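You operate a simulated robot arm through the tools that you are given. There is no shell and no other tool. Be economical: measure what you need, move in short steps, check, and stop when the job is done.

You run a simulated two-armed robot. Do the job below in one go: nothing can be reset, and whatever is moved stays where it is left.

JOB
Brush the dust mark off the purple frame's pane, then hold the frame and turn both buttons shut.
Fine: soft brush, put back after. Set down upright: soft brush. What is to be rubbed or washed off counts as gone when no trace of it is left.

It is judged by the outcome, as a careful person would: the job done as asked, and still so three seconds after it is handed in. It fails if anything else is knocked over, pushed out of place, dropped, spilled or broken.

ROBOT AND FRAMES
Two 7-joint arms with two-finger parallel grippers on one trunk, on a base that drives. Base frame: it is fixed to the floor where the robot stands at the start and does not move with it; the origin is under the middle of the robot, x ahead of it, y to its left, z up; the surface under the hand at the start is at about z = 850. Units: mm, degrees, N and s.
The left shoulder is at the start at [50, 168, 1207], the right one opposite. With the tool pointing down near the work surface each hand reaches from about 100 to 660 mm from the robot's upright axis, wherever it stands, measured 20 degrees to its own side. Places, roughly: frame (16x10x3 cm) [500, -100, 900]; soft brush (9x6x7 cm) [500, 200, 900]; turn button [500, -100, 900]. Payload 1.57 kg a hand.
The TCP of each hand is the grasp point between the finger pads, 30 mm short of the fingertips. In the tool frame z runs along the fingers and y along their closing line. The gripper opens to 80 mm. The fingers are 17 mm wide and 12 mm thick; the gripper's body (40 by 82 mm) begins 80 mm behind the TCP.
Orientation is told as [roll, pitch, yaw] about the base's x, y, z axes, in that order, counted from this pose: with the fingers straight down and closing along the base's y, the tool's x points along the base's -x, its y along +y and its z along -z.

CONTROLS
- The arms move only by the tool step_arm. It takes "left_deltas", "right_deltas" or both (then of equal length, played together; a hand with none holds still); each is a list of rows, each an object (a shift or turn left out is 0, a gripper value left out holds the last) with "fingers": the closure, from 0 (fully open) to 1 (shut); "xyz": the shift along the tool's x, y, z in units of 50 mm (1.0 is 50 mm), a list of three; "rot": the turn, a rotation vector about the tool's x, y, z in units of 8 degrees (1.0 is 8 degrees), a list of three. In form: [{"fingers": fingers, "xyz": [dx, dy, dz], "rot": [ax, ay, az]}, ...]. A call has 1 to 12 rows; each row shifts and turns the commanded pose from where the row before left it, along the tool's axes as they then stand. A call with a number of a shift or a turn outside -1 to 1 is refused whole. A row lasts 0.2 s, in which the tool goes at most 50 mm and 8.6 degrees; a call with a longer step from one row to the next is refused whole, and so is a gripper value outside its range. A pose out of reach is approached as far as the arm can. The call stops where the force on the tool passes 40 N (or 10 N more than at its start, if that is more) or the arm is blocked; 0.2 s more then pass. The fingers move at their own pace (about 45 mm/s each) and stop on an object; they squeeze with about 29 N. The grip force told is the motor's: it shows also when the fingers shut on nothing. Time passes only in rows, and 0.2 s behind the last, so rows that do not move let the fingers close. The reply holds the time, the measured pose of the TCP, the force on the tool along the base axes, the opening and the grip force, in the units named above and with some noise, with the torque about the TCP (base axes, N m) and any sound that the robot's microphone picked up.
- Cameras (640 x 400 px; columns grow to the right, rows downward): "scene" is now at [122.4, -12.2, 1409]; the picture's right is [-0.17, -0.98, 0.00], its down [-0.66, 0.12, -0.75] and it looks along [0.73, -0.13, -0.67] (base axes); focal length 282 px, centre (320, 200). "left" rides on the left gripper at [72, 7, -122] in its tool frame; the picture's right is [-0.09, 1.00, 0.00], its down [-0.84, -0.08, -0.54] and it looks along [-0.54, -0.05, 0.84] (tool axes); focal length 238 px, centre (320, 200). "right" rides on the right gripper at [72, -7, -122] in its tool frame; the picture's right is [0.09, 1.00, 0.00], its down [-0.84, 0.08, -0.54] and it looks along [-0.54, 0.05, 0.84] (tool axes); focal length 238 px, centre (320, 200). There is no depth. A picture from a camera that has moved, and an enlarged one, comes with that camera's place and axes in the base frame and with its lens.
- grab_frame(camera): a new picture of that camera. No time passes.
- raise_lower(by): slides the trunk up (or, below 0, down) by that many mm; the arms and the scene camera ride with it, the base frame stays. It gives what a move gives, with no picture.
- roll_base(legs): drives the robot by 1 to 6 legs, each [ahead, left, turn to the left] in mm, mm and degrees, along the robot's own axes; the way and the turn of a leg run together, so that a leg with both is an arc; at most 1500 mm and 180 degrees a leg. The arms and the cameras ride along, it lands a little off, and it stops where it bumps. It gives what a move gives.
- aim_head(pan, tilt): turns the head with the scene camera to pan (to the left, within 80 degrees either way) and tilt (down, from -29 to 69), counted from straight ahead of the robot. It gives what a move gives.
- enlarge(camera, box): a new picture of the part [left, top, right, bottom] of that camera's present view, enlarged. No time passes.
- close_job(): hands the job in; it is judged then, once.

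Work in short steps. Places have to be worked out from the pictures, the camera data and where the tool is seen: move nearer, look again, correct. Check each grasp and each placing, and mend what went wrong. You have 120 turns and 88 pictures in all, those below and enlarged ones among them. Open the grippers and draw the arms clear of the work before you hand the job in, unless the task says otherwise; then end with one line.

The tools are called after "Request:" by a JSON object that holds its "op" and its "data". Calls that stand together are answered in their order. step_arm: Moves the arms, as the interface text tells. Its arguments: {"type":"object","properties":{"left_deltas":{"type":"array","items":{"type":"object","properties":{"fingers":{"type":"number"},"xyz":{"type":"array","items":{"type":"number"}},"rot":{"type":"array","items":{"type":"number"}}}}},"right_deltas":{"type":"array","items":{"type":"object","properties":{"fingers":{"type":"number"},"xyz":{"type":"array","items":{"type":"number"}},"rot":{"type":"array","items":{"type":"number"}}}}}},"required":[]} The other tools are called the same way: raise_lower (by) slides the trunk up or down; roll_base (legs) drives the base; aim_head (pan, tilt) turns the head that bears the scene camera; grab_frame (camera) takes a picture; enlarge (camera, box) takes an enlarged picture of a part of a camera's view; close_job () hands the job in.

At the start:

```text
time: 0.0
left_ee_pos: [390.9, 127.6, 1192.6]
left_tool_rot: [0.0, 0.1, 0.1]
left_ft_force: [0.2, 0.8, 0.4]
left_torque: [0.0, 0.01, 0.01]
left_finger_gap: 79.8
left_grip_force: 0.0
right_ee_pos: [426.8, -206.0, 1189.4]
right_tool_rot: [0.0, -0.1, -0.1]
right_ft_force: [0.0, 1.3, 0.6]
right_torque: [-0.02, 0.02, 0.0]
right_finger_gap: 79.9
right_grip_force: 0.0
trunk travel left (down, up): [-375.0, 68.0]
robot x, y, heading: [-2.9, 1.1, -0.2]
head pan, tilt: [-10.0, 41.8]
```

scene: 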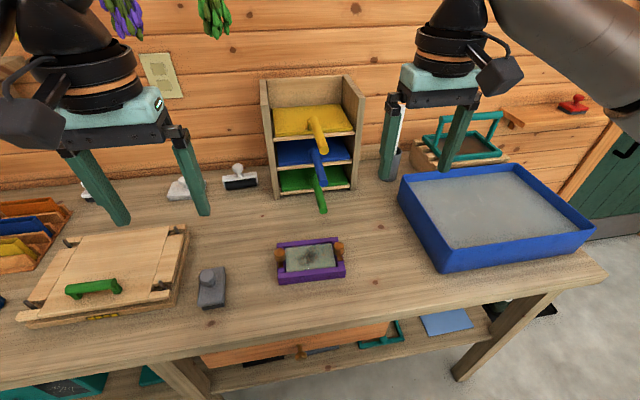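
right: 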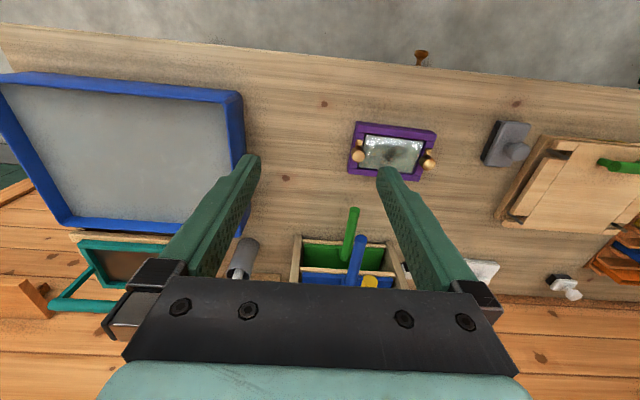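
left: 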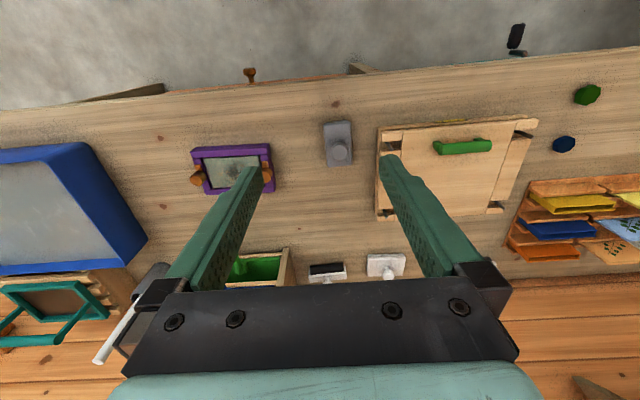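

I'll look closer at the frame and the candidate for the brush (grey block with a knob).

Request:
{"op": "enlarge", "data": {"camera": "scene", "box": [260, 220, 360, 300]}}

Request:
{"op": "enlarge", "data": {"camera": "scene", "box": [150, 150, 270, 320]}}

Request:
{"op": "enlarge", "data": {"camera": "right", "box": [330, 100, 550, 220]}}

```text
5.00 times, centred on (310, 260) of scene
camera zoom: at [122.4, -12.2, 1409.0], right [-0.17, -0.98, 0.0], down [-0.66, 0.12, -0.75], along [0.73, -0.13, -0.67], focal length 1411 px, centre (370, -100)
```

zoom: 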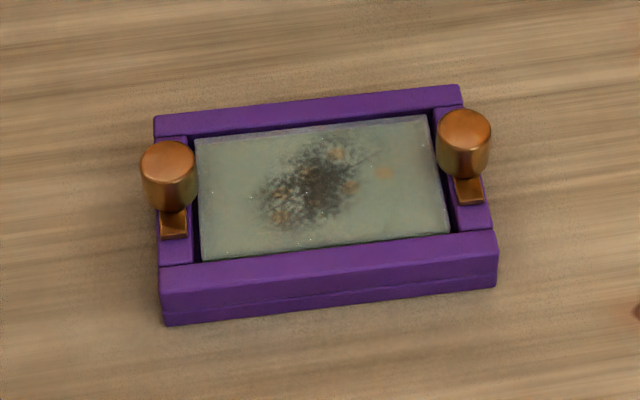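

```text
2.35 times, centred on (210, 235) of scene
camera zoom: at [122.4, -12.2, 1409.0], right [-0.17, -0.98, 0.0], down [-0.66, 0.12, -0.75], along [0.73, -0.13, -0.67], focal length 664 px, centre (579, 118)
```

zoom: 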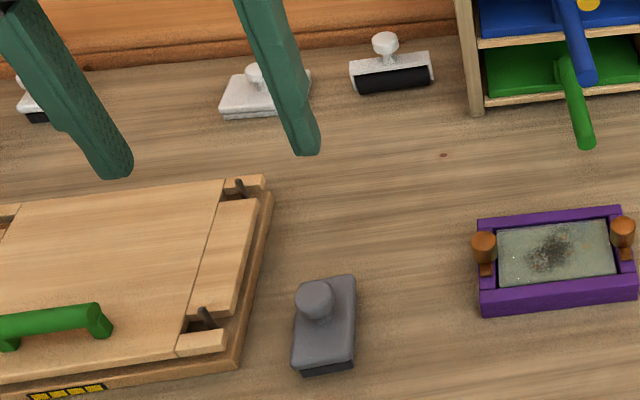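

```text
2.91 times, centred on (440, 160) of right
camera zoom: at [354.7, -213.2, 1311.9], right [-0.09, 1.0, 0.0], down [0.84, 0.08, 0.54], along [0.54, 0.05, -0.84], focal length 693 px, centre (-29, 316)
```

zoom: 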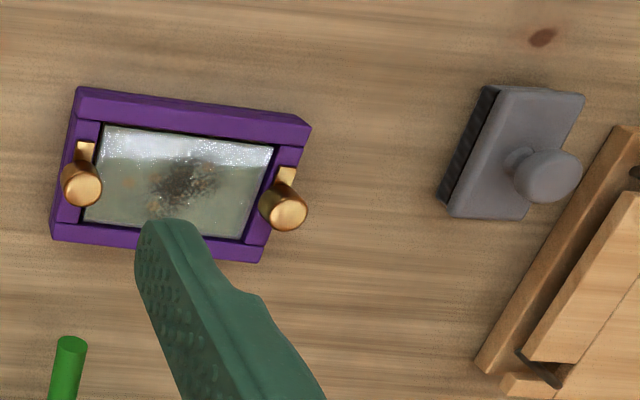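

Frame is near [514,-60], brush knob near [475,152, ~910]. I move the left hand to hover above the brush and look.

Request:
{"op": "step_arm", "data": {"left_deltas": [{"fingers": 0, "xyz": [-0.4, 0.12, 0.8]}, {"xyz": [-0.4, 0.12, 0.8]}, {"xyz": [-0.4, 0.12, 0.8]}, {"xyz": [-0.4, 0.12, 0.8]}, {}]}}

Request:
{"op": "grab_frame", "data": {"camera": "left"}}

Request:
{"op": "grab_frame", "data": {"camera": "scene"}}

```text
time: 1.2
left_ee_pos: [472.2, 150.2, 1032.2]
left_tool_rot: [0.0, 0.0, 0.1]
left_ft_force: [-0.2, -0.4, 0.7]
left_torque: [-0.01, -0.03, 0.0]
left_finger_gap: 80.1
left_grip_force: 0.1
right_ee_pos: [427.5, -206.5, 1190.3]
right_tool_rot: [-0.1, 0.0, -0.1]
right_ft_force: [-0.3, -0.2, 0.1]
right_torque: [0.02, -0.01, -0.02]
right_finger_gap: 79.8
right_grip_force: 0.1
trunk travel left (down, up): [-375.0, 68.0]
robot x, y, heading: [3.6, -1.8, -0.0]
head pan, tilt: [-10.0, 41.8]
```

```text
81 pictures are left
camera left: at [399.2, 157.6, 1154.5], right [0.09, 1.0, 0.0], down [0.84, -0.08, 0.54], along [0.54, -0.05, -0.84], focal length 238 px, centre (320, 200)
```

left: 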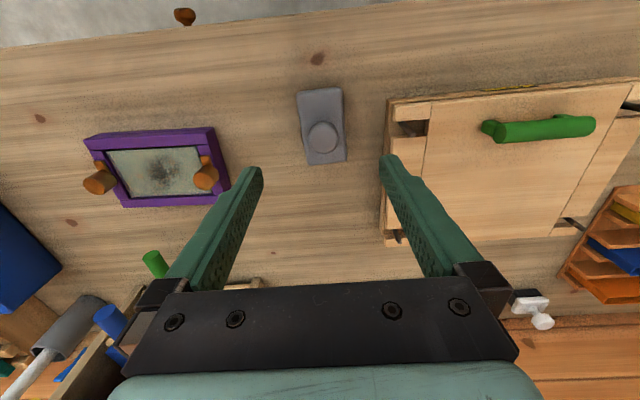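

```text
80 pictures are left
camera scene: at [122.2, -12.3, 1409.0], right [-0.17, -0.98, 0.0], down [-0.66, 0.12, -0.75], along [0.73, -0.13, -0.67], focal length 282 px, centre (320, 200)
```

scene: 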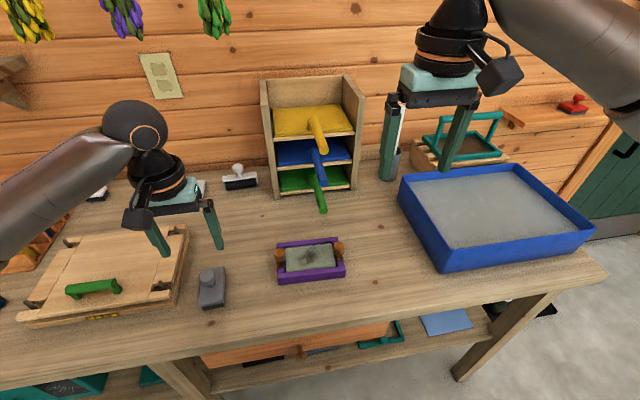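

Brush centre judged at about [480,153], yaw ~0. I look closer at its side structure and at the frame.

Request:
{"op": "enlarge", "data": {"camera": "scene", "box": [185, 255, 245, 315]}}

Request:
{"op": "enlarge", "data": {"camera": "left", "box": [80, 80, 360, 220]}}

```text
6.67 times, centred on (215, 285) of scene
camera zoom: at [122.2, -12.3, 1409.0], right [-0.17, -0.98, 0.0], down [-0.66, 0.12, -0.75], along [0.73, -0.13, -0.67], focal length 1882 px, centre (1020, -367)
```

zoom: 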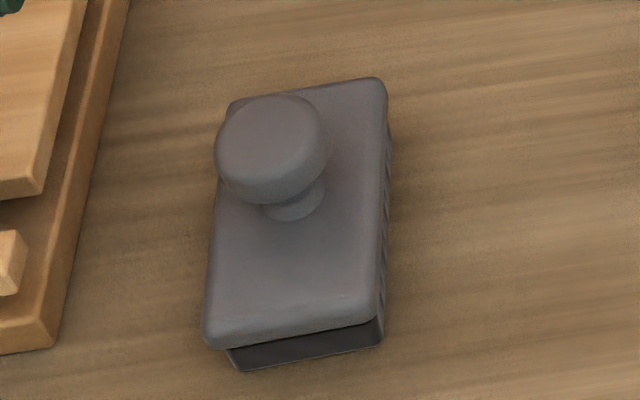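

```text
2.29 times, centred on (220, 150) of left
camera zoom: at [399.2, 157.6, 1154.5], right [0.09, 1.0, 0.0], down [0.84, -0.08, 0.54], along [0.54, -0.05, -0.84], focal length 545 px, centre (549, 314)
```

zoom: 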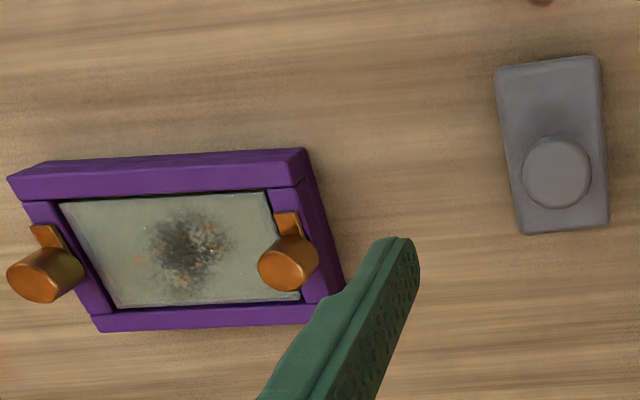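

The brush has a mushroom knob on a ~50 mm wide block with the bristles below. I'll grip the block's sides; table is at ≈849. Descend to TCP z≈901.

Request:
{"op": "step_arm", "data": {"left_deltas": [{"xyz": [-0.18, 0.07, 0.4]}, {"xyz": [0, 0, 0.7]}, {"xyz": [0, 0, 0.6]}, {"xyz": [0, 0, 0.5]}, {"xyz": [0, 0, 0.3]}, {}]}}

Request:
{"op": "grab_frame", "data": {"camera": "left"}}

Request:
{"op": "enlarge", "data": {"camera": "scene", "box": [160, 220, 280, 320]}}

```text
time: 2.6
left_ee_pos: [480.4, 155.1, 908.6]
left_tool_rot: [0.0, -0.1, 0.1]
left_ft_force: [0.2, -0.1, 0.1]
left_torque: [0.0, 0.0, 0.01]
left_finger_gap: 80.0
left_grip_force: 0.0
right_ee_pos: [426.5, -205.8, 1189.8]
right_tool_rot: [0.0, 0.0, -0.2]
right_ft_force: [0.8, 0.2, -0.7]
right_torque: [0.02, 0.0, -0.02]
right_finger_gap: 80.1
right_grip_force: 0.0
trunk travel left (down, up): [-375.0, 68.0]
robot x, y, heading: [-2.1, 0.1, -0.3]
head pan, tilt: [-10.0, 41.8]
```

```text
77 pictures are left
camera left: at [408.3, 160.8, 1030.2], right [0.09, 1.0, 0.0], down [0.84, -0.08, 0.54], along [0.54, -0.05, -0.84], focal length 238 px, centre (320, 200)
```

left: 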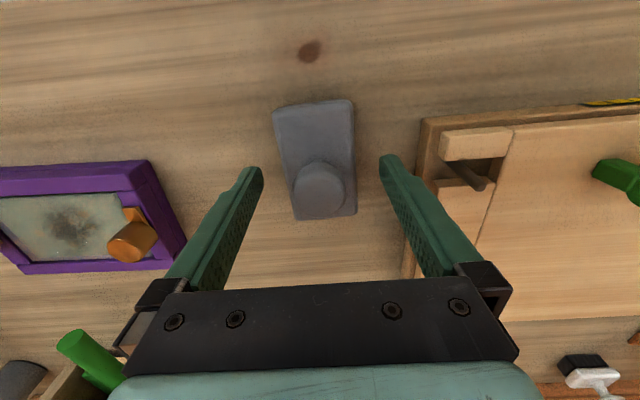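

```text
4.00 times, centred on (220, 270) of scene
camera zoom: at [122.4, -12.2, 1409.0], right [-0.17, -0.98, 0.0], down [-0.66, 0.12, -0.75], along [0.73, -0.13, -0.67], focal length 1129 px, centre (720, -80)
```

zoom: 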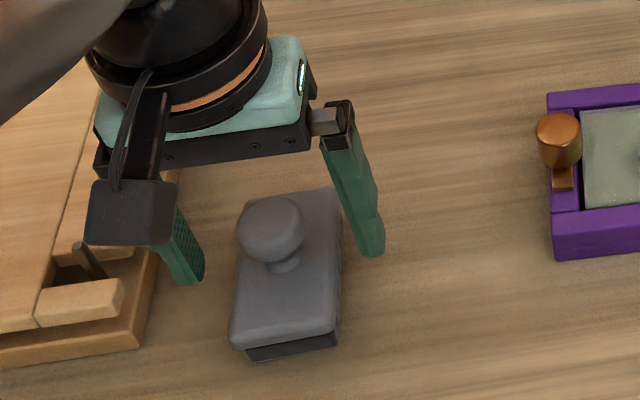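

Centred well; lower 7 mm and close the fingers.

Request:
{"op": "step_arm", "data": {"left_deltas": [{"xyz": [0, -0.03, 0.14]}, {"fingers": 1}, {"fingers": 1}, {"fingers": 1}, {"fingers": 1}, {"fingers": 1}]}}

Request:
{"op": "grab_frame", "data": {"camera": "left"}}

Request:
{"op": "enlarge", "data": {"camera": "scene", "box": [160, 220, 280, 320]}}

```text
time: 4.0
left_ee_pos: [479.9, 151.9, 901.1]
left_tool_rot: [0.1, 0.0, 0.1]
left_ft_force: [-0.1, 0.2, -0.2]
left_torque: [0.0, 0.0, 0.0]
left_finger_gap: 50.4
left_grip_force: 28.4
right_ee_pos: [425.6, -207.5, 1190.2]
right_tool_rot: [0.0, 0.1, -0.1]
right_ft_force: [0.5, -0.7, 0.0]
right_torque: [-0.02, -0.01, -0.01]
right_finger_gap: 79.9
right_grip_force: 0.0
trunk travel left (down, up): [-375.0, 68.0]
robot x, y, heading: [-0.3, -0.4, -0.1]
head pan, tilt: [-10.0, 41.8]
```

```text
75 pictures are left
camera left: at [408.3, 159.0, 1023.0], right [0.09, 1.0, 0.0], down [0.84, -0.08, 0.54], along [0.54, -0.05, -0.84], focal length 238 px, centre (320, 200)
```

left: 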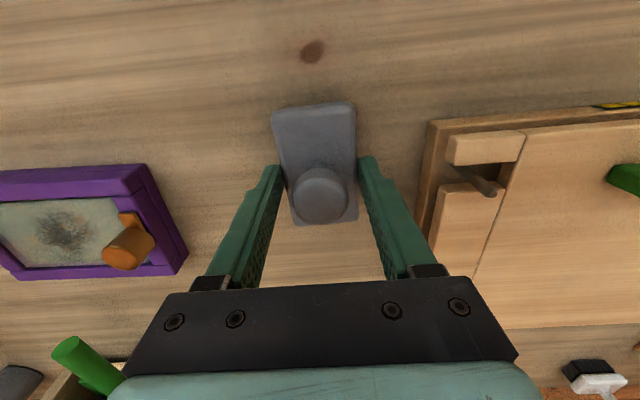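

```text
4.00 times, centred on (220, 270) of scene
camera zoom: at [122.5, -12.2, 1409.0], right [-0.17, -0.98, 0.0], down [-0.66, 0.12, -0.75], along [0.73, -0.13, -0.67], focal length 1129 px, centre (720, -80)
```

zoom: 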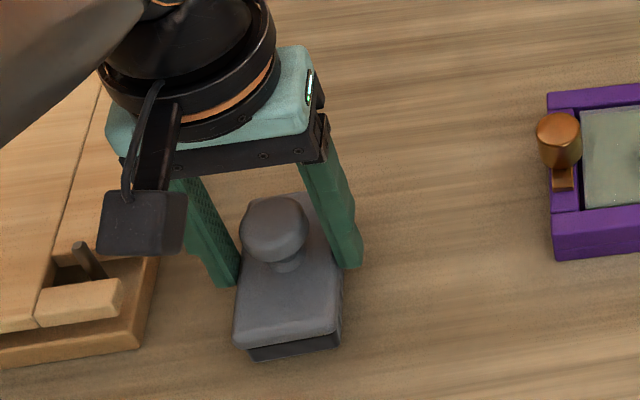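

Gripped (50 mm). Return pose to remember: TCP [480,152,901], yaw 0. Lift 130 mm.

Request:
{"op": "step_arm", "data": {"left_deltas": [{"xyz": [0, 0, -0.4]}, {"xyz": [0, 0, -0.7]}, {"xyz": [0, 0, -0.8]}, {"xyz": [0, 0, -0.7]}, {}]}}

Request:
{"op": "grab_frame", "data": {"camera": "scene"}}

Request:
{"op": "enlarge", "data": {"camera": "right", "box": [330, 100, 490, 200]}}

```text
time: 5.2
left_ee_pos: [479.9, 152.3, 1031.0]
left_tool_rot: [0.1, 0.0, 0.1]
left_ft_force: [-0.3, -0.2, -0.6]
left_torque: [0.0, -0.03, 0.03]
left_finger_gap: 50.1
left_grip_force: 29.3
right_ee_pos: [426.0, -205.7, 1189.4]
right_tool_rot: [-0.1, 0.1, 0.0]
right_ft_force: [0.1, -0.2, -0.2]
right_torque: [-0.02, -0.04, 0.02]
right_finger_gap: 79.9
right_grip_force: 0.2
trunk travel left (down, up): [-375.0, 68.0]
robot x, y, heading: [1.5, -0.4, 0.1]
head pan, tilt: [-10.0, 41.8]
```

```text
73 pictures are left
camera scene: at [122.6, -12.1, 1409.0], right [-0.17, -0.98, 0.0], down [-0.66, 0.12, -0.75], along [0.73, -0.13, -0.67], focal length 282 px, centre (320, 200)
```

scene: 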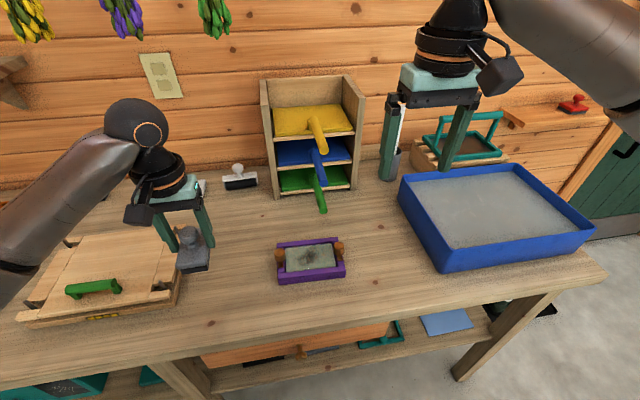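

```text
4.00 times, centred on (410, 150) of right
camera zoom: at [354.8, -213.1, 1311.8], right [-0.09, 1.0, 0.0], down [0.84, 0.08, 0.54], along [0.54, 0.05, -0.84], focal length 953 px, centre (-40, 400)
```

zoom: 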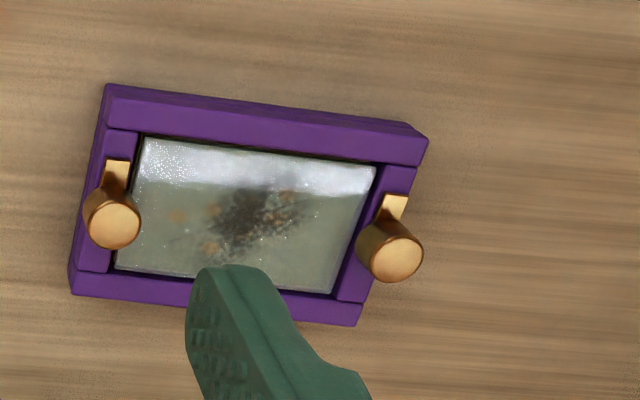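

Brush held cleanly. Pane centre ≈ [515,-60], surface ≈ z 876, yaw ≈ −2.7°. I move the brush above it at height while withdrawing the right arm sideways.

Request:
{"op": "step_arm", "data": {"left_deltas": [{"xyz": [-0.14, -0.85, 0]}, {"xyz": [-0.14, -0.85, 0]}, {"xyz": [-0.14, -0.85, 0]}, {"xyz": [-0.14, -0.85, 0]}, {"xyz": [-0.14, -0.85, 0]}], "right_deltas": [{"xyz": [0, -0.8, 0]}, {"xyz": [0, -0.8, 0]}, {"xyz": [0, -0.8, 0]}, {"xyz": [0, -0.8, 0]}, {}]}}

Request:
{"op": "step_arm", "data": {"left_deltas": [{"rot": [0, 0, 1]}, {"rot": [0, 0, 1]}, {"rot": [0, 0, 1]}, {"rot": [0, 0, 1]}, {"rot": [0, 0, 1]}, {"rot": [0, 0, 1]}, {"rot": [0, 0, 1]}, {"rot": [0, 0, 1]}, {"rot": [0, 0, 1]}, {"rot": [0, 0, 1]}, {"rot": [0, 0, 1]}, {"rot": [0, 0, 0.6]}]}}

Request:
{"op": "grab_frame", "data": {"camera": "scene"}}

Request:
{"op": "grab_frame", "data": {"camera": "left"}}

```text
time: 6.4
left_ee_pos: [513.9, -59.6, 1030.6]
left_tool_rot: [0.0, 0.0, 0.1]
left_ft_force: [-0.4, -0.4, -0.6]
left_torque: [0.02, -0.02, -0.01]
left_finger_gap: 50.4
left_grip_force: 28.7
right_ee_pos: [427.6, -367.8, 1189.7]
right_tool_rot: [0.1, -0.1, -0.2]
right_ft_force: [-0.1, 0.5, 0.0]
right_torque: [0.01, -0.01, 0.02]
right_finger_gap: 79.9
right_grip_force: 0.1
trunk travel left (down, up): [-375.0, 68.0]
robot x, y, heading: [-1.6, 1.7, 0.3]
head pan, tilt: [-10.0, 41.8]
```

```text
time: 9.0
left_ee_pos: [515.2, -59.3, 1031.0]
left_tool_rot: [-0.1, 0.0, -92.8]
left_ft_force: [0.1, 1.0, -1.1]
left_torque: [-0.04, 0.0, 0.02]
left_finger_gap: 50.4
left_grip_force: 29.5
right_ee_pos: [425.8, -367.4, 1190.5]
right_tool_rot: [-0.1, 0.0, -0.2]
right_ft_force: [0.5, -0.1, -1.0]
right_torque: [0.0, -0.01, 0.0]
right_finger_gap: 80.0
right_grip_force: 0.1
trunk travel left (down, up): [-375.0, 68.0]
robot x, y, heading: [0.7, -1.4, 0.0]
head pan, tilt: [-10.0, 41.8]
```

```text
71 pictures are left
camera scene: at [122.5, -12.2, 1409.0], right [-0.17, -0.98, 0.0], down [-0.66, 0.12, -0.75], along [0.73, -0.13, -0.67], focal length 282 px, centre (320, 200)
```

scene: 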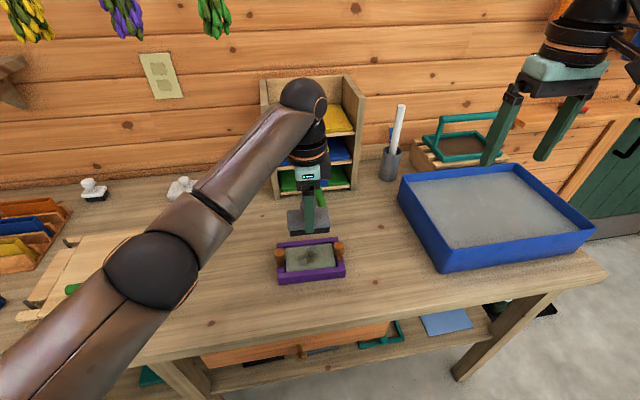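

```text
70 pictures are left
camera left: at [525.2, 11.6, 1153.3], right [0.99, -0.14, 0.0], down [-0.12, -0.83, 0.54], along [-0.08, -0.54, -0.84], focal length 238 px, centre (320, 200)
```

left: 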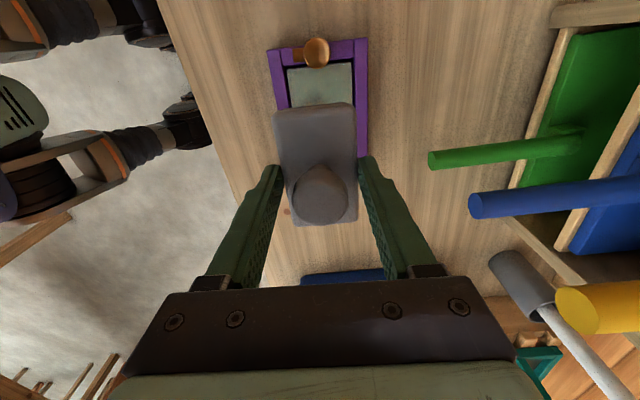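

Nicely oriented. Pane centre x reads ≈517. Descend to just above the pane and check clearances.

Request:
{"op": "step_arm", "data": {"left_deltas": [{"xyz": [0, 0.04, 0.6]}, {"xyz": [0, 0, 0.7]}, {"xyz": [0, 0, 0.5]}, {}]}}

Request:
{"op": "grab_frame", "data": {"camera": "left"}}

Request:
{"op": "enlarge", "data": {"camera": "scene", "box": [250, 180, 370, 300]}}

```text
time: 10.0
left_ee_pos: [517.0, -59.0, 941.4]
left_tool_rot: [0.0, 0.0, -92.8]
left_ft_force: [-0.1, 0.2, 0.2]
left_torque: [0.01, 0.0, 0.0]
left_finger_gap: 50.1
left_grip_force: 29.2
right_ee_pos: [427.1, -366.8, 1191.9]
right_tool_rot: [0.0, 0.1, -0.1]
right_ft_force: [-0.3, -0.6, 0.1]
right_torque: [-0.01, -0.03, -0.03]
right_finger_gap: 80.3
right_grip_force: 0.1
trunk travel left (down, up): [-375.0, 68.0]
robot x, y, heading: [-0.7, 2.8, -0.1]
head pan, tilt: [-10.0, 41.8]
```

```text
69 pictures are left
camera left: at [526.8, 12.1, 1063.5], right [0.99, -0.14, 0.0], down [-0.12, -0.83, 0.54], along [-0.08, -0.54, -0.84], focal length 238 px, centre (320, 200)
```

left: 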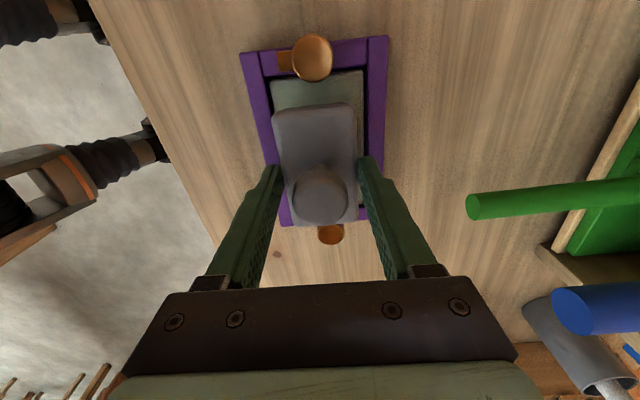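

```text
3.33 times, centred on (310, 240) of scene
camera zoom: at [122.4, -12.2, 1409.0], right [-0.17, -0.98, 0.0], down [-0.66, 0.12, -0.75], along [0.73, -0.13, -0.67], focal length 941 px, centre (353, 67)
```

zoom: 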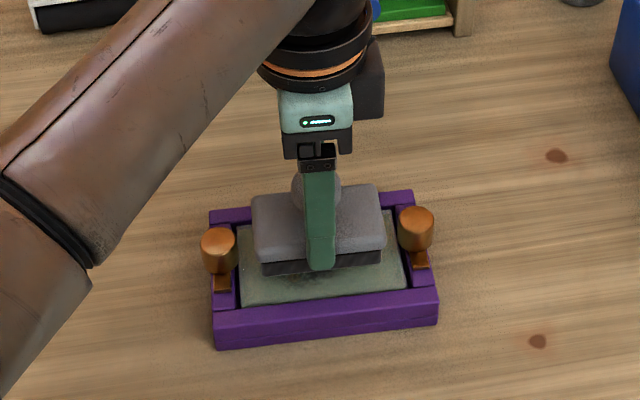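

Centred between the knobs. Lower in small steps until contact shows.

Request:
{"op": "step_arm", "data": {"left_deltas": [{"xyz": [0, 0, 0.1]}, {"xyz": [0, 0, 0.06]}, {"xyz": [0, 0, 0.04]}, {}]}}

```text
time: 11.0
left_ee_pos: [515.4, -59.9, 929.9]
left_tool_rot: [-0.1, 0.0, -92.7]
left_ft_force: [1.2, -0.5, -0.5]
left_torque: [0.0, -0.02, -0.02]
left_finger_gap: 50.1
left_grip_force: 29.2
right_ee_pos: [426.6, -365.3, 1191.3]
right_tool_rot: [0.0, 0.1, -0.1]
right_ft_force: [-0.3, 0.7, 0.3]
right_torque: [0.0, 0.01, 0.02]
right_finger_gap: 80.1
right_grip_force: 0.0
trunk travel left (down, up): [-375.0, 68.0]
robot x, y, heading: [0.8, 1.0, 0.1]
head pan, tilt: [-10.0, 41.8]
```

No contact yet; continue 2 mm at a time.

Request:
{"op": "step_arm", "data": {"left_deltas": [{"xyz": [0, 0, 0.05]}, {"xyz": [0, 0, 0.04]}, {}]}}

Request:
{"op": "enlarge", "data": {"camera": "scene", "box": [260, 200, 360, 300]}}

```text
time: 11.8
left_ee_pos: [516.8, -59.7, 926.8]
left_tool_rot: [0.1, -0.1, -92.7]
left_ft_force: [-0.7, 1.4, 3.0]
left_torque: [0.1, -0.02, 0.02]
left_finger_gap: 50.4
left_grip_force: 29.1
right_ee_pos: [427.3, -365.6, 1191.9]
right_tool_rot: [0.0, 0.0, -0.1]
right_ft_force: [0.8, 0.1, -0.5]
right_torque: [0.0, 0.02, 0.01]
right_finger_gap: 79.8
right_grip_force: 0.1
trunk travel left (down, up): [-375.0, 68.0]
robot x, y, heading: [1.3, -1.9, 0.1]
head pan, tilt: [-10.0, 41.8]
```

```text
4.00 times, centred on (310, 250) of scene
camera zoom: at [122.1, -12.2, 1409.1], right [-0.17, -0.98, 0.0], down [-0.66, 0.12, -0.75], along [0.73, -0.13, -0.67], focal length 1129 px, centre (360, 0)
```

zoom: 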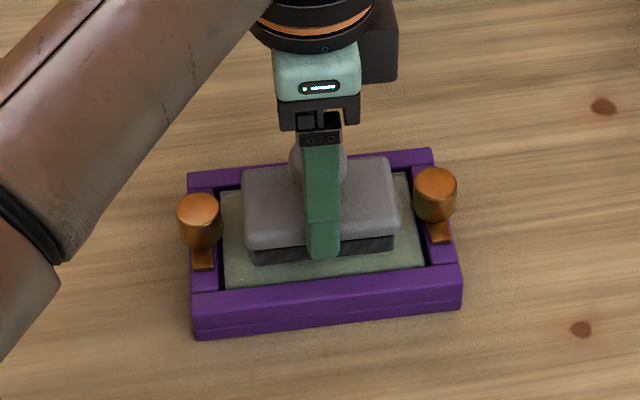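

Light contact (3 N) on the pane. Now short strokes within the pane, in both directions.

Request:
{"op": "step_arm", "data": {"left_deltas": [{"xyz": [0, 0.14, 0]}, {"xyz": [0, -0.14, 0]}, {"xyz": [0, -0.14, 0]}, {"xyz": [0, 0.14, 0]}, {"xyz": [0.1, 0.14, 0]}, {"xyz": [0, -0.14, 0]}, {"xyz": [0, -0.14, 0]}, {"xyz": [-0.2, 0, 0]}, {"xyz": [0, 0.14, 0]}, {"xyz": [0, 0.14, 0]}, {"xyz": [0.1, -0.14, 0]}, {}]}}

```text
time: 14.4
left_ee_pos: [516.5, -60.2, 928.1]
left_tool_rot: [0.1, -0.1, -92.7]
left_ft_force: [0.9, -0.4, 6.2]
left_torque: [-0.04, -0.09, -0.01]
left_finger_gap: 50.0
left_grip_force: 28.9
right_ee_pos: [426.6, -366.0, 1192.2]
right_tool_rot: [0.0, 0.0, 0.0]
right_ft_force: [0.6, 0.1, 0.3]
right_torque: [-0.01, -0.05, 0.0]
right_finger_gap: 80.1
right_grip_force: 0.0
trunk travel left (down, up): [-375.0, 68.0]
robot x, y, heading: [-0.2, -2.8, 0.1]
head pan, tilt: [-10.0, 41.8]
```

Lift and shift aside to inspect the pane.

Request:
{"op": "step_arm", "data": {"left_deltas": [{"xyz": [0, 0, -0.5]}, {"xyz": [0, 0, -0.8]}, {"xyz": [0, 0, -0.7]}, {}]}}

Request:
{"op": "enlarge", "data": {"camera": "scene", "box": [260, 220, 360, 300]}}

```text
time: 15.4
left_ee_pos: [516.6, -60.4, 1027.5]
left_tool_rot: [-0.2, 0.1, -92.7]
left_ft_force: [0.0, 0.1, -0.6]
left_torque: [-0.04, -0.03, 0.0]
left_finger_gap: 50.4
left_grip_force: 29.1
right_ee_pos: [427.7, -364.8, 1191.7]
right_tool_rot: [0.0, 0.0, -0.2]
right_ft_force: [-0.2, 0.0, 0.2]
right_torque: [-0.04, -0.03, 0.01]
right_finger_gap: 80.1
right_grip_force: 0.1
trunk travel left (down, up): [-375.0, 68.0]
robot x, y, heading: [1.0, -1.6, -0.2]
head pan, tilt: [-10.0, 41.8]
```

```text
5.00 times, centred on (310, 260) of scene
camera zoom: at [122.6, -12.2, 1409.0], right [-0.17, -0.98, 0.0], down [-0.66, 0.12, -0.75], along [0.73, -0.13, -0.67], focal length 1411 px, centre (370, -100)
```

zoom: 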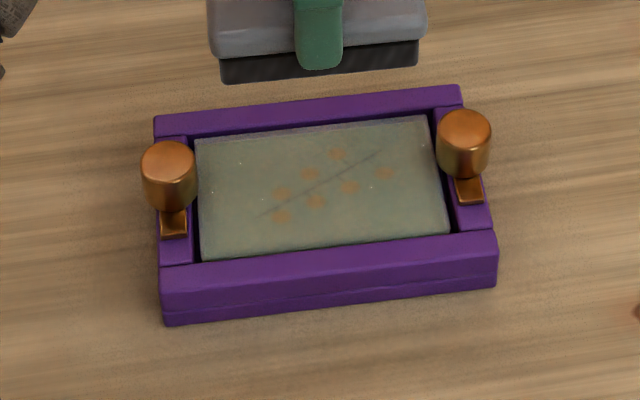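

The dust seems gone; what remains looks like a pressed flower (stem and petals) under the glass. Looking tighter for traces.

Request:
{"op": "enlarge", "data": {"camera": "scene", "box": [287, 240, 337, 275]}}

```text
11.43 times, centred on (312, 258) of scene
camera zoom: at [122.6, -12.2, 1409.0], right [-0.17, -0.98, 0.0], down [-0.66, 0.12, -0.75], along [0.73, -0.13, -0.67], focal length 3226 px, centre (411, -457)
```

zoom: 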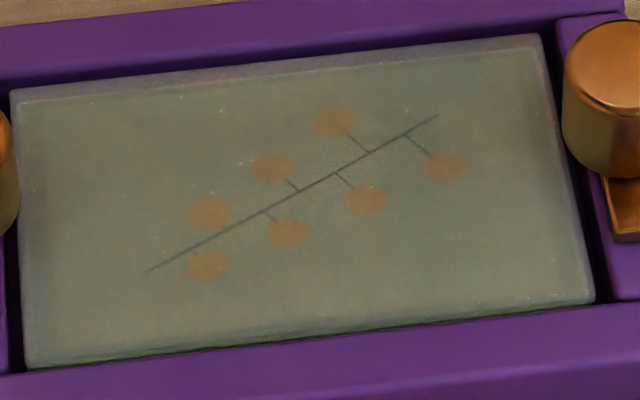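

It looks clean (pressed flower print visible, no dust). One more light pass to be sure no faint residue remains.

Request:
{"op": "step_arm", "data": {"left_deltas": [{"xyz": [0, 0, 0.9]}, {"xyz": [0, 0, 0.7]}, {"xyz": [0, 0, 0.3]}, {"xyz": [0, 0, 0.1]}, {"xyz": [0.1, 0.15, 0]}, {"xyz": [0, -0.15, 0]}, {"xyz": [0, -0.15, 0]}, {"xyz": [-0.2, 0, 0]}, {"xyz": [0, 0.15, 0]}, {"xyz": [0, 0.15, 0]}, {"xyz": [0.1, -0.15, 0]}, {"xyz": [0, 0, -0.4]}]}}

Request:
{"op": "step_arm", "data": {"left_deltas": [{"xyz": [0, 0, -0.8]}, {"xyz": [0, 0, -0.9]}, {}]}}

Request:
{"op": "enlarge", "data": {"camera": "scene", "box": [260, 220, 360, 300]}}

```text
time: 18.0
left_ee_pos: [516.6, -58.8, 945.8]
left_tool_rot: [-0.1, 0.1, -92.7]
left_ft_force: [0.2, -0.3, -1.4]
left_torque: [0.03, 0.04, 0.0]
left_finger_gap: 50.4
left_grip_force: 29.0
right_ee_pos: [427.4, -366.6, 1192.0]
right_tool_rot: [-0.1, 0.0, -0.1]
right_ft_force: [-0.5, -0.2, -0.6]
right_torque: [0.02, 0.03, 0.02]
right_finger_gap: 80.1
right_grip_force: 0.1
trunk travel left (down, up): [-375.0, 68.0]
robot x, y, heading: [-1.8, 0.8, 0.2]
head pan, tilt: [-10.0, 41.8]
```

```text
time: 18.8
left_ee_pos: [516.2, -60.5, 1031.2]
left_tool_rot: [-0.1, 0.1, -92.6]
left_ft_force: [0.0, 0.3, -1.6]
left_torque: [0.02, 0.0, 0.0]
left_finger_gap: 50.5
left_grip_force: 28.7
right_ee_pos: [426.4, -367.3, 1191.3]
right_tool_rot: [0.0, 0.0, -0.1]
right_ft_force: [-0.3, -0.9, 0.6]
right_torque: [0.02, 0.0, -0.03]
right_finger_gap: 79.8
right_grip_force: 0.0
trunk travel left (down, up): [-375.0, 68.0]
robot x, y, heading: [-0.7, -2.2, -0.3]
head pan, tilt: [-10.0, 41.8]
```

```text
5.00 times, centred on (310, 260) of scene
camera zoom: at [122.6, -12.2, 1409.0], right [-0.17, -0.98, 0.0], down [-0.66, 0.12, -0.75], along [0.73, -0.13, -0.67], focal length 1411 px, centre (370, -100)
```

zoom: 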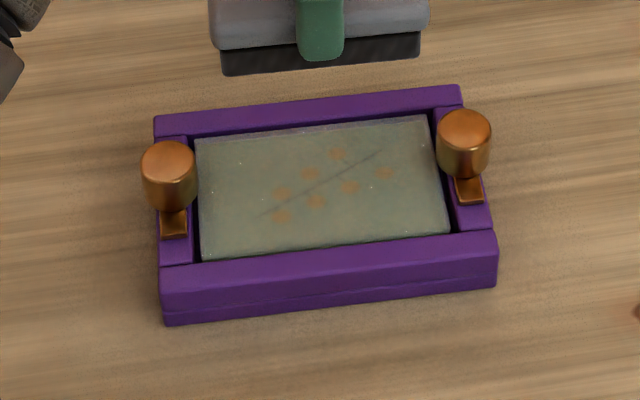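

Pane clean, frame unmoved. Now rotate the brush back and carry it over its original spot.

Request:
{"op": "step_arm", "data": {"left_deltas": [{"rot": [0, 0, -1]}, {"rot": [0, 0, -1]}, {"rot": [0, 0, -1]}, {"rot": [0, 0, -1]}, {"rot": [0, 0, -1]}, {"rot": [0, 0, -1]}, {"rot": [0, 0, -1]}, {"rot": [0, 0, -1]}, {"rot": [0, 0, -1]}, {"rot": [0, 0, -1]}, {"rot": [0, 0, -1]}, {"rot": [0, 0, -0.6]}]}}

Request:
{"op": "step_arm", "data": {"left_deltas": [{"xyz": [0.15, 0.85, 0]}, {"xyz": [0.15, 0.85, 0]}, {"xyz": [0.14, 0.85, 0]}, {"xyz": [0.14, 0.85, 0]}, {"xyz": [0.14, 0.85, 0]}, {}]}}

```text
time: 21.4
left_ee_pos: [516.9, -59.5, 1032.2]
left_tool_rot: [0.0, 0.0, 0.1]
left_ft_force: [-0.3, -0.3, -0.5]
left_torque: [0.0, -0.01, -0.01]
left_finger_gap: 50.1
left_grip_force: 29.0
right_ee_pos: [427.6, -366.3, 1191.8]
right_tool_rot: [-0.1, 0.0, -0.1]
right_ft_force: [0.4, 0.3, 0.4]
right_torque: [0.0, -0.02, -0.02]
right_finger_gap: 80.2
right_grip_force: 0.1
trunk travel left (down, up): [-375.0, 68.0]
robot x, y, heading: [-0.7, 2.9, -0.3]
head pan, tilt: [-10.0, 41.8]
```

```text
time: 22.8
left_ee_pos: [479.5, 153.2, 1031.0]
left_tool_rot: [-0.1, 0.0, -0.1]
left_ft_force: [0.2, -0.4, -1.0]
left_torque: [0.0, 0.01, -0.02]
left_finger_gap: 50.4
left_grip_force: 28.8
right_ee_pos: [426.9, -367.7, 1189.8]
right_tool_rot: [0.1, 0.0, 0.0]
right_ft_force: [0.7, 0.6, 0.0]
right_torque: [0.01, 0.0, 0.0]
right_finger_gap: 79.7
right_grip_force: 0.1
trunk travel left (down, up): [-375.0, 68.0]
robot x, y, heading: [-1.5, -1.6, 0.1]
head pan, tilt: [-10.0, 41.8]
```

Over the spot; lower to 3 mm above set-down, then settle.

Request:
{"op": "step_arm", "data": {"left_deltas": [{"xyz": [0, 0, 0.7]}, {"xyz": [0, 0, 0.8]}, {"xyz": [0, 0, 0.6]}, {"xyz": [0, 0, 0.3]}, {"xyz": [0, 0, 0.12]}, {"xyz": [0, 0, 0.06]}, {}]}}

```text
time: 24.4
left_ee_pos: [480.8, 152.9, 902.0]
left_tool_rot: [0.0, -0.1, 0.1]
left_ft_force: [0.9, -0.6, -0.1]
left_torque: [0.02, 0.01, -0.02]
left_finger_gap: 50.6
left_grip_force: 28.5
right_ee_pos: [427.6, -366.2, 1191.3]
right_tool_rot: [0.0, 0.0, -0.1]
right_ft_force: [0.6, -0.3, -0.2]
right_torque: [0.02, 0.0, 0.0]
right_finger_gap: 80.0
right_grip_force: 0.0
trunk travel left (down, up): [-375.0, 68.0]
robot x, y, heading: [1.6, 3.3, 0.0]
head pan, tilt: [-10.0, 41.8]
```

Request:
{"op": "step_arm", "data": {"left_deltas": [{"xyz": [0, 0, 0.03]}, {}]}}

```text
time: 25.0
left_ee_pos: [481.0, 153.4, 900.5]
left_tool_rot: [-0.1, 0.1, 0.1]
left_ft_force: [-0.1, -1.2, 0.0]
left_torque: [-0.02, 0.0, -0.01]
left_finger_gap: 50.0
left_grip_force: 29.5
right_ee_pos: [427.0, -367.0, 1190.8]
right_tool_rot: [0.1, 0.0, -0.1]
right_ft_force: [0.1, 0.0, 0.1]
right_torque: [0.01, -0.01, 0.02]
right_finger_gap: 80.1
right_grip_force: 0.0
trunk travel left (down, up): [-375.0, 68.0]
robot x, y, heading: [1.4, 4.4, 0.0]
head pan, tilt: [-10.0, 41.8]
```

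No clear contact yet; lower 1.5 mm more.

Request:
{"op": "step_arm", "data": {"left_deltas": [{"xyz": [0, 0, 0.03]}, {}]}}

Request:
{"op": "enlarge", "data": {"camera": "scene", "box": [185, 255, 245, 315]}}

```text
time: 25.6
left_ee_pos: [480.0, 152.6, 899.8]
left_tool_rot: [0.0, 0.0, 0.1]
left_ft_force: [0.1, 0.8, 4.2]
left_torque: [0.14, 0.2, 0.01]
left_finger_gap: 50.1
left_grip_force: 28.9
right_ee_pos: [427.2, -365.5, 1190.6]
right_tool_rot: [0.0, 0.0, -0.1]
right_ft_force: [0.5, 0.5, 0.5]
right_torque: [-0.01, -0.02, 0.0]
right_finger_gap: 79.9
right_grip_force: 0.0
trunk travel left (down, up): [-375.0, 68.0]
robot x, y, heading: [0.9, 0.2, -0.1]
head pan, tilt: [-10.0, 41.8]
```

```text
6.67 times, centred on (215, 285) of scene
camera zoom: at [122.2, -12.3, 1409.1], right [-0.17, -0.98, 0.0], down [-0.66, 0.12, -0.75], along [0.73, -0.13, -0.67], focal length 1882 px, centre (1020, -367)
```

zoom: 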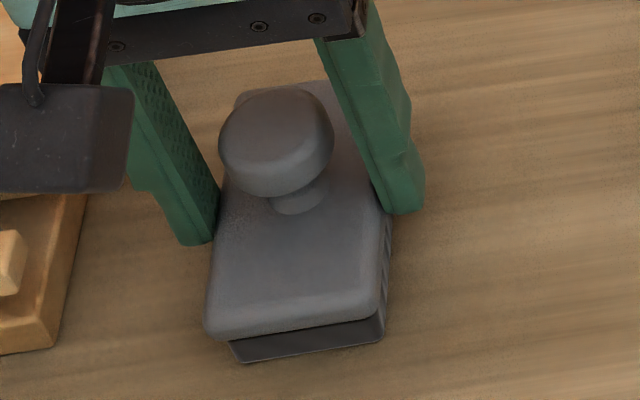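

On the table, in place. Release and rise.

Request:
{"op": "step_arm", "data": {"left_deltas": [{"fingers": 0.6}, {"fingers": 0.3}, {"fingers": 0}, {"fingers": 0}, {}, {"xyz": [0, 0, -0.5]}, {"xyz": [0, 0, -0.8]}, {"xyz": [0, 0, -0.9]}, {"xyz": [0, 0, -0.8]}, {}]}}

Request:
{"op": "enlarge", "data": {"camera": "scene", "box": [185, 255, 245, 315]}}

Request:
{"op": "grab_frame", "data": {"camera": "left"}}

```text
time: 27.8
left_ee_pos: [481.1, 152.7, 1050.2]
left_tool_rot: [0.0, 0.0, 0.1]
left_ft_force: [0.3, -0.6, -0.2]
left_torque: [0.0, -0.01, -0.02]
left_finger_gap: 80.3
left_grip_force: 0.1
right_ee_pos: [426.8, -366.9, 1190.9]
right_tool_rot: [0.0, 0.1, 0.0]
right_ft_force: [0.2, -0.2, 0.2]
right_torque: [-0.04, 0.0, 0.0]
right_finger_gap: 80.1
right_grip_force: 0.1
trunk travel left (down, up): [-375.0, 68.0]
robot x, y, heading: [0.4, -1.3, 0.3]
head pan, tilt: [-10.0, 41.8]
```

```text
6.67 times, centred on (215, 285) of scene
camera zoom: at [122.5, -12.1, 1409.0], right [-0.17, -0.98, 0.0], down [-0.66, 0.12, -0.75], along [0.73, -0.13, -0.67], focal length 1882 px, centre (1020, -367)
```

zoom: 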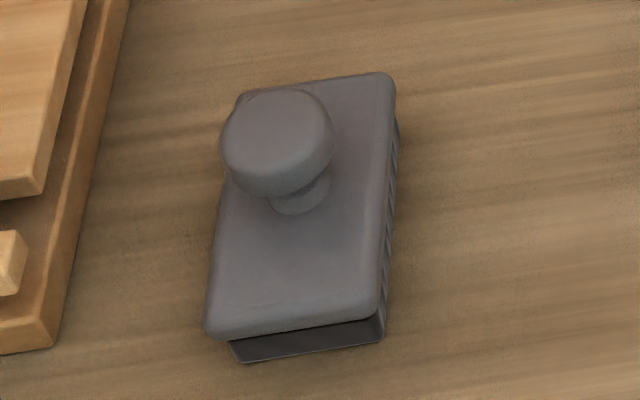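

```text
61 pictures are left
camera left: at [409.0, 160.0, 1173.2], right [0.09, 1.0, 0.0], down [0.84, -0.08, 0.54], along [0.54, -0.05, -0.84], focal length 238 px, centre (320, 200)
```

left: 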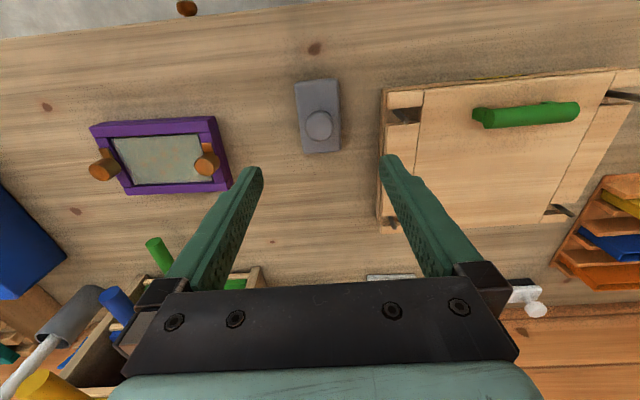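

Brush is back upright. Knob axes triangulate to about left [520,7], right [515,-125], tops at z≈900. Plan: right hand grips the front rail near y≈-95 to hold the frame while the left turns the left button CCW, then swap. Bring right hand over the front rail with fingers closing along x.

Request:
{"op": "step_arm", "data": {"right_deltas": [{"xyz": [-0.12, 0.765, 0.4]}, {"xyz": [-0.12, 0.765, 0.4]}, {"xyz": [-0.12, 0.765, 0.4]}, {"xyz": [-0.12, 0.765, 0.4]}, {"xyz": [-0.12, 0.765, 0.4]}, {"xyz": [-0.12, 0.765, 0.4]}, {"xyz": [-0.12, 0.765, 0.4]}, {}]}}

Request:
{"op": "step_arm", "data": {"right_deltas": [{"rot": [0, 0, -1]}, {"rot": [0, 0, -1]}, {"rot": [0, 0, -1]}, {"rot": [0, 0, -1]}, {"rot": [0, 0, -1]}, {"rot": [0, 0, -1]}, {"rot": [0, 0, -1]}, {"rot": [0, 0, -1]}, {"rot": [0, 0, -1]}, {"rot": [0, 0, -1]}, {"rot": [0, 0, -0.9]}, {}]}}

Request:
{"op": "grab_frame", "data": {"camera": "right"}}

Request:
{"op": "grab_frame", "data": {"camera": "scene"}}

```text
time: 29.6
left_ee_pos: [480.7, 153.8, 1050.8]
left_tool_rot: [0.0, 0.0, 0.1]
left_ft_force: [-0.1, 0.1, -0.2]
left_torque: [0.0, 0.02, -0.02]
left_finger_gap: 80.1
left_grip_force: 0.0
right_ee_pos: [468.0, -98.5, 1051.1]
right_tool_rot: [0.1, 0.0, -0.1]
right_ft_force: [0.1, 0.4, 0.0]
right_torque: [-0.03, 0.02, 0.02]
right_finger_gap: 80.3
right_grip_force: 0.1
trunk travel left (down, up): [-375.0, 68.0]
robot x, y, heading: [-0.0, 2.3, 0.4]
head pan, tilt: [-10.0, 41.8]
```

```text
time: 32.2
left_ee_pos: [480.0, 153.5, 1050.9]
left_tool_rot: [-0.1, 0.0, 0.1]
left_ft_force: [0.2, -0.2, 0.8]
left_torque: [0.02, -0.03, -0.03]
left_finger_gap: 80.2
left_grip_force: 0.0
right_ee_pos: [470.8, -98.7, 1049.8]
right_tool_rot: [0.1, 0.0, 87.2]
right_ft_force: [0.7, 0.3, 0.8]
right_torque: [0.0, -0.01, -0.01]
right_finger_gap: 79.8
right_grip_force: 0.1
trunk travel left (down, up): [-375.0, 68.0]
robot x, y, heading: [2.0, 1.1, -0.0]
head pan, tilt: [-10.0, 41.8]
```

```text
60 pictures are left
camera right: at [472.1, -171.1, 1172.0], right [-1.0, -0.04, 0.0], down [-0.04, 0.84, 0.54], along [-0.02, 0.54, -0.84], focal length 238 px, centre (320, 200)
```

right: 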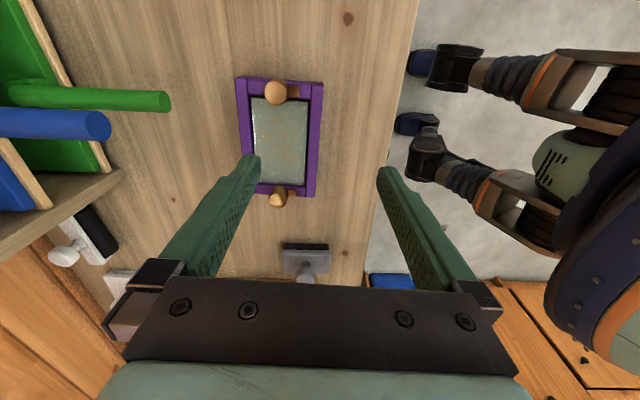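

```text
59 pictures are left
camera scene: at [122.4, -12.2, 1409.0], right [-0.17, -0.98, 0.0], down [-0.66, 0.12, -0.75], along [0.73, -0.13, -0.67], focal length 282 px, centre (320, 200)
```

scene: 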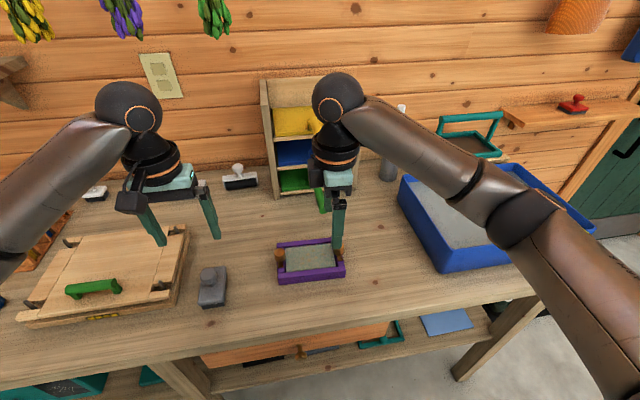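

Zoom in on the frame from this overhead view to measure rail and knobs.

Request:
{"op": "enlarge", "data": {"camera": "right", "box": [216, 65, 344, 215]}}

```text
2.67 times, centred on (280, 140) of right
camera zoom: at [472.1, -171.1, 1172.0], right [-1.0, -0.04, 0.0], down [-0.04, 0.84, 0.54], along [-0.02, 0.54, -0.84], focal length 636 px, centre (427, 360)
```

zoom: 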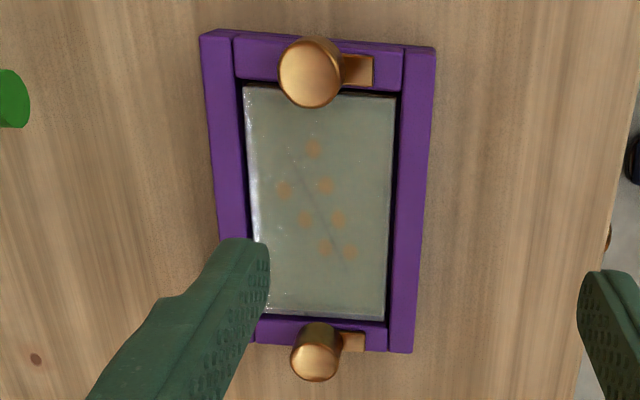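

Frame spans x 469–567 here; front rail x≈469–482; recess of pane below the rail ≈3 mm. Knobs: left [521,7], right [516.5,-127]. I try a grip on the front rail: first descend to 925 with fingers at 30 mm.

Request:
{"op": "step_arm", "data": {"right_deltas": [{"fingers": 0.62, "xyz": [0.12, -0.1, 0.5]}, {"xyz": [0, 0, 0.8]}, {"xyz": [0, 0, 0.7]}, {"xyz": [0, 0, 0.5]}, {}]}}

Request:
{"op": "grab_frame", "data": {"camera": "right"}}

Request:
{"op": "enlarge", "data": {"camera": "scene", "box": [270, 210, 370, 290]}}

```text
time: 33.4
left_ee_pos: [480.7, 153.8, 1051.6]
left_tool_rot: [0.0, -0.1, 0.1]
left_ft_force: [0.4, 0.5, -0.6]
left_torque: [0.02, -0.04, -0.02]
left_finger_gap: 80.0
left_grip_force: 0.0
right_ee_pos: [473.8, -105.3, 924.3]
right_tool_rot: [-0.1, 0.1, 87.1]
right_ft_force: [-1.2, -0.8, -1.1]
right_torque: [-0.02, -0.01, 0.0]
right_finger_gap: 30.4
right_grip_force: 0.1
trunk travel left (down, up): [-375.0, 68.0]
robot x, y, heading: [-0.6, 0.1, -0.2]
head pan, tilt: [-10.0, 41.8]
```

```text
57 pictures are left
camera right: at [476.7, -178.1, 1046.9], right [-1.0, -0.04, 0.0], down [-0.04, 0.84, 0.54], along [-0.02, 0.54, -0.84], focal length 238 px, centre (320, 200)
```

right: 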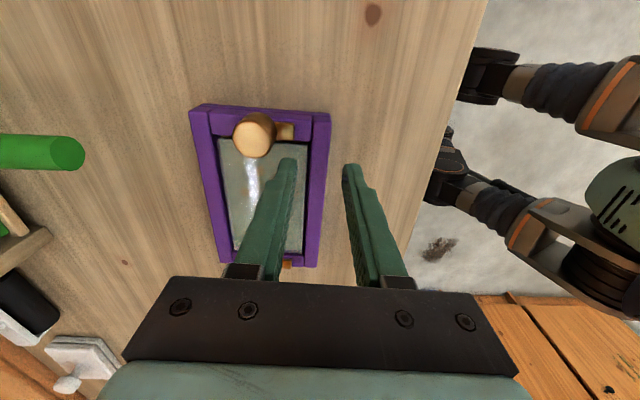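

```text
5.00 times, centred on (320, 250) of scene
camera zoom: at [122.4, -12.2, 1409.0], right [-0.17, -0.98, 0.0], down [-0.66, 0.12, -0.75], along [0.73, -0.13, -0.67], focal length 1411 px, centre (320, -50)
```

zoom: 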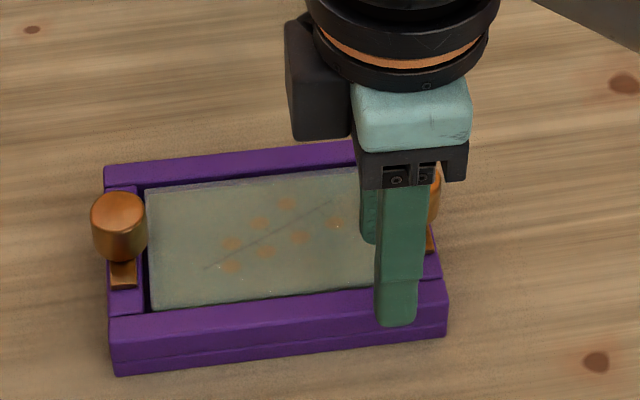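

Fingers straddle the rail well. Lower to ~909.

Request:
{"op": "step_arm", "data": {"right_deltas": [{"xyz": [0, 0, 0.2]}, {"xyz": [0, 0, 0.1]}, {}]}}

Request:
{"op": "enlarge", "data": {"camera": "right", "box": [180, 90, 380, 215]}}

```text
time: 34.2
left_ee_pos: [481.0, 153.3, 1051.3]
left_tool_rot: [-0.1, -0.1, 0.2]
left_ft_force: [0.3, 0.2, 0.0]
left_torque: [-0.02, 0.01, -0.02]
left_finger_gap: 80.1
left_grip_force: 0.1
right_ee_pos: [473.6, -104.8, 910.7]
right_tool_rot: [0.0, 0.0, 87.1]
right_ft_force: [-0.1, 0.2, -0.4]
right_torque: [0.02, 0.0, -0.01]
right_finger_gap: 30.5
right_grip_force: 0.0
trunk travel left (down, up): [-375.0, 68.0]
robot x, y, heading: [1.0, 0.9, -0.1]
head pan, tilt: [-10.0, 41.8]
```

```text
3.20 times, centred on (280, 152) of right
camera zoom: at [476.5, -177.7, 1031.9], right [-1.0, -0.04, 0.0], down [-0.04, 0.84, 0.54], along [-0.02, 0.54, -0.84], focal length 763 px, centre (448, 352)
```

zoom: 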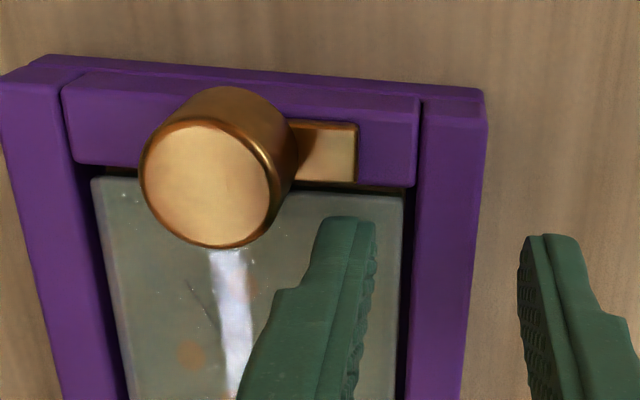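

Continue down ~2 mm and check force.

Request:
{"op": "step_arm", "data": {"right_deltas": [{"xyz": [0, 0, 0.05]}, {}]}}

Request:
{"op": "step_arm", "data": {"right_deltas": [{"xyz": [0, 0, 0.03]}, {}]}}

```text
time: 34.8
left_ee_pos: [479.9, 152.3, 1051.8]
left_tool_rot: [0.0, 0.0, 0.0]
left_ft_force: [-0.7, 0.5, 0.1]
left_torque: [0.0, 0.03, -0.01]
left_finger_gap: 79.9
left_grip_force: 0.1
right_ee_pos: [473.7, -104.6, 908.1]
right_tool_rot: [0.0, 0.0, 87.1]
right_ft_force: [0.5, -0.1, 0.4]
right_torque: [0.01, 0.02, -0.01]
right_finger_gap: 30.3
right_grip_force: 0.0
trunk travel left (down, up): [-375.0, 68.0]
robot x, y, heading: [3.9, -0.2, 0.1]
head pan, tilt: [-10.0, 41.8]
```

```text
time: 35.4
left_ee_pos: [479.9, 153.4, 1050.3]
left_tool_rot: [0.0, 0.0, 0.1]
left_ft_force: [0.6, 0.3, 0.2]
left_torque: [0.01, 0.0, 0.02]
left_finger_gap: 80.0
left_grip_force: 0.0
right_ee_pos: [473.5, -106.1, 906.3]
right_tool_rot: [-0.1, -0.1, 87.1]
right_ft_force: [-0.4, -0.7, 3.2]
right_torque: [0.01, -0.06, 0.0]
right_finger_gap: 30.6
right_grip_force: 0.0
trunk travel left (down, up): [-375.0, 68.0]
robot x, y, heading: [-1.5, -3.4, -0.1]
head pan, tilt: [-10.0, 41.8]
```

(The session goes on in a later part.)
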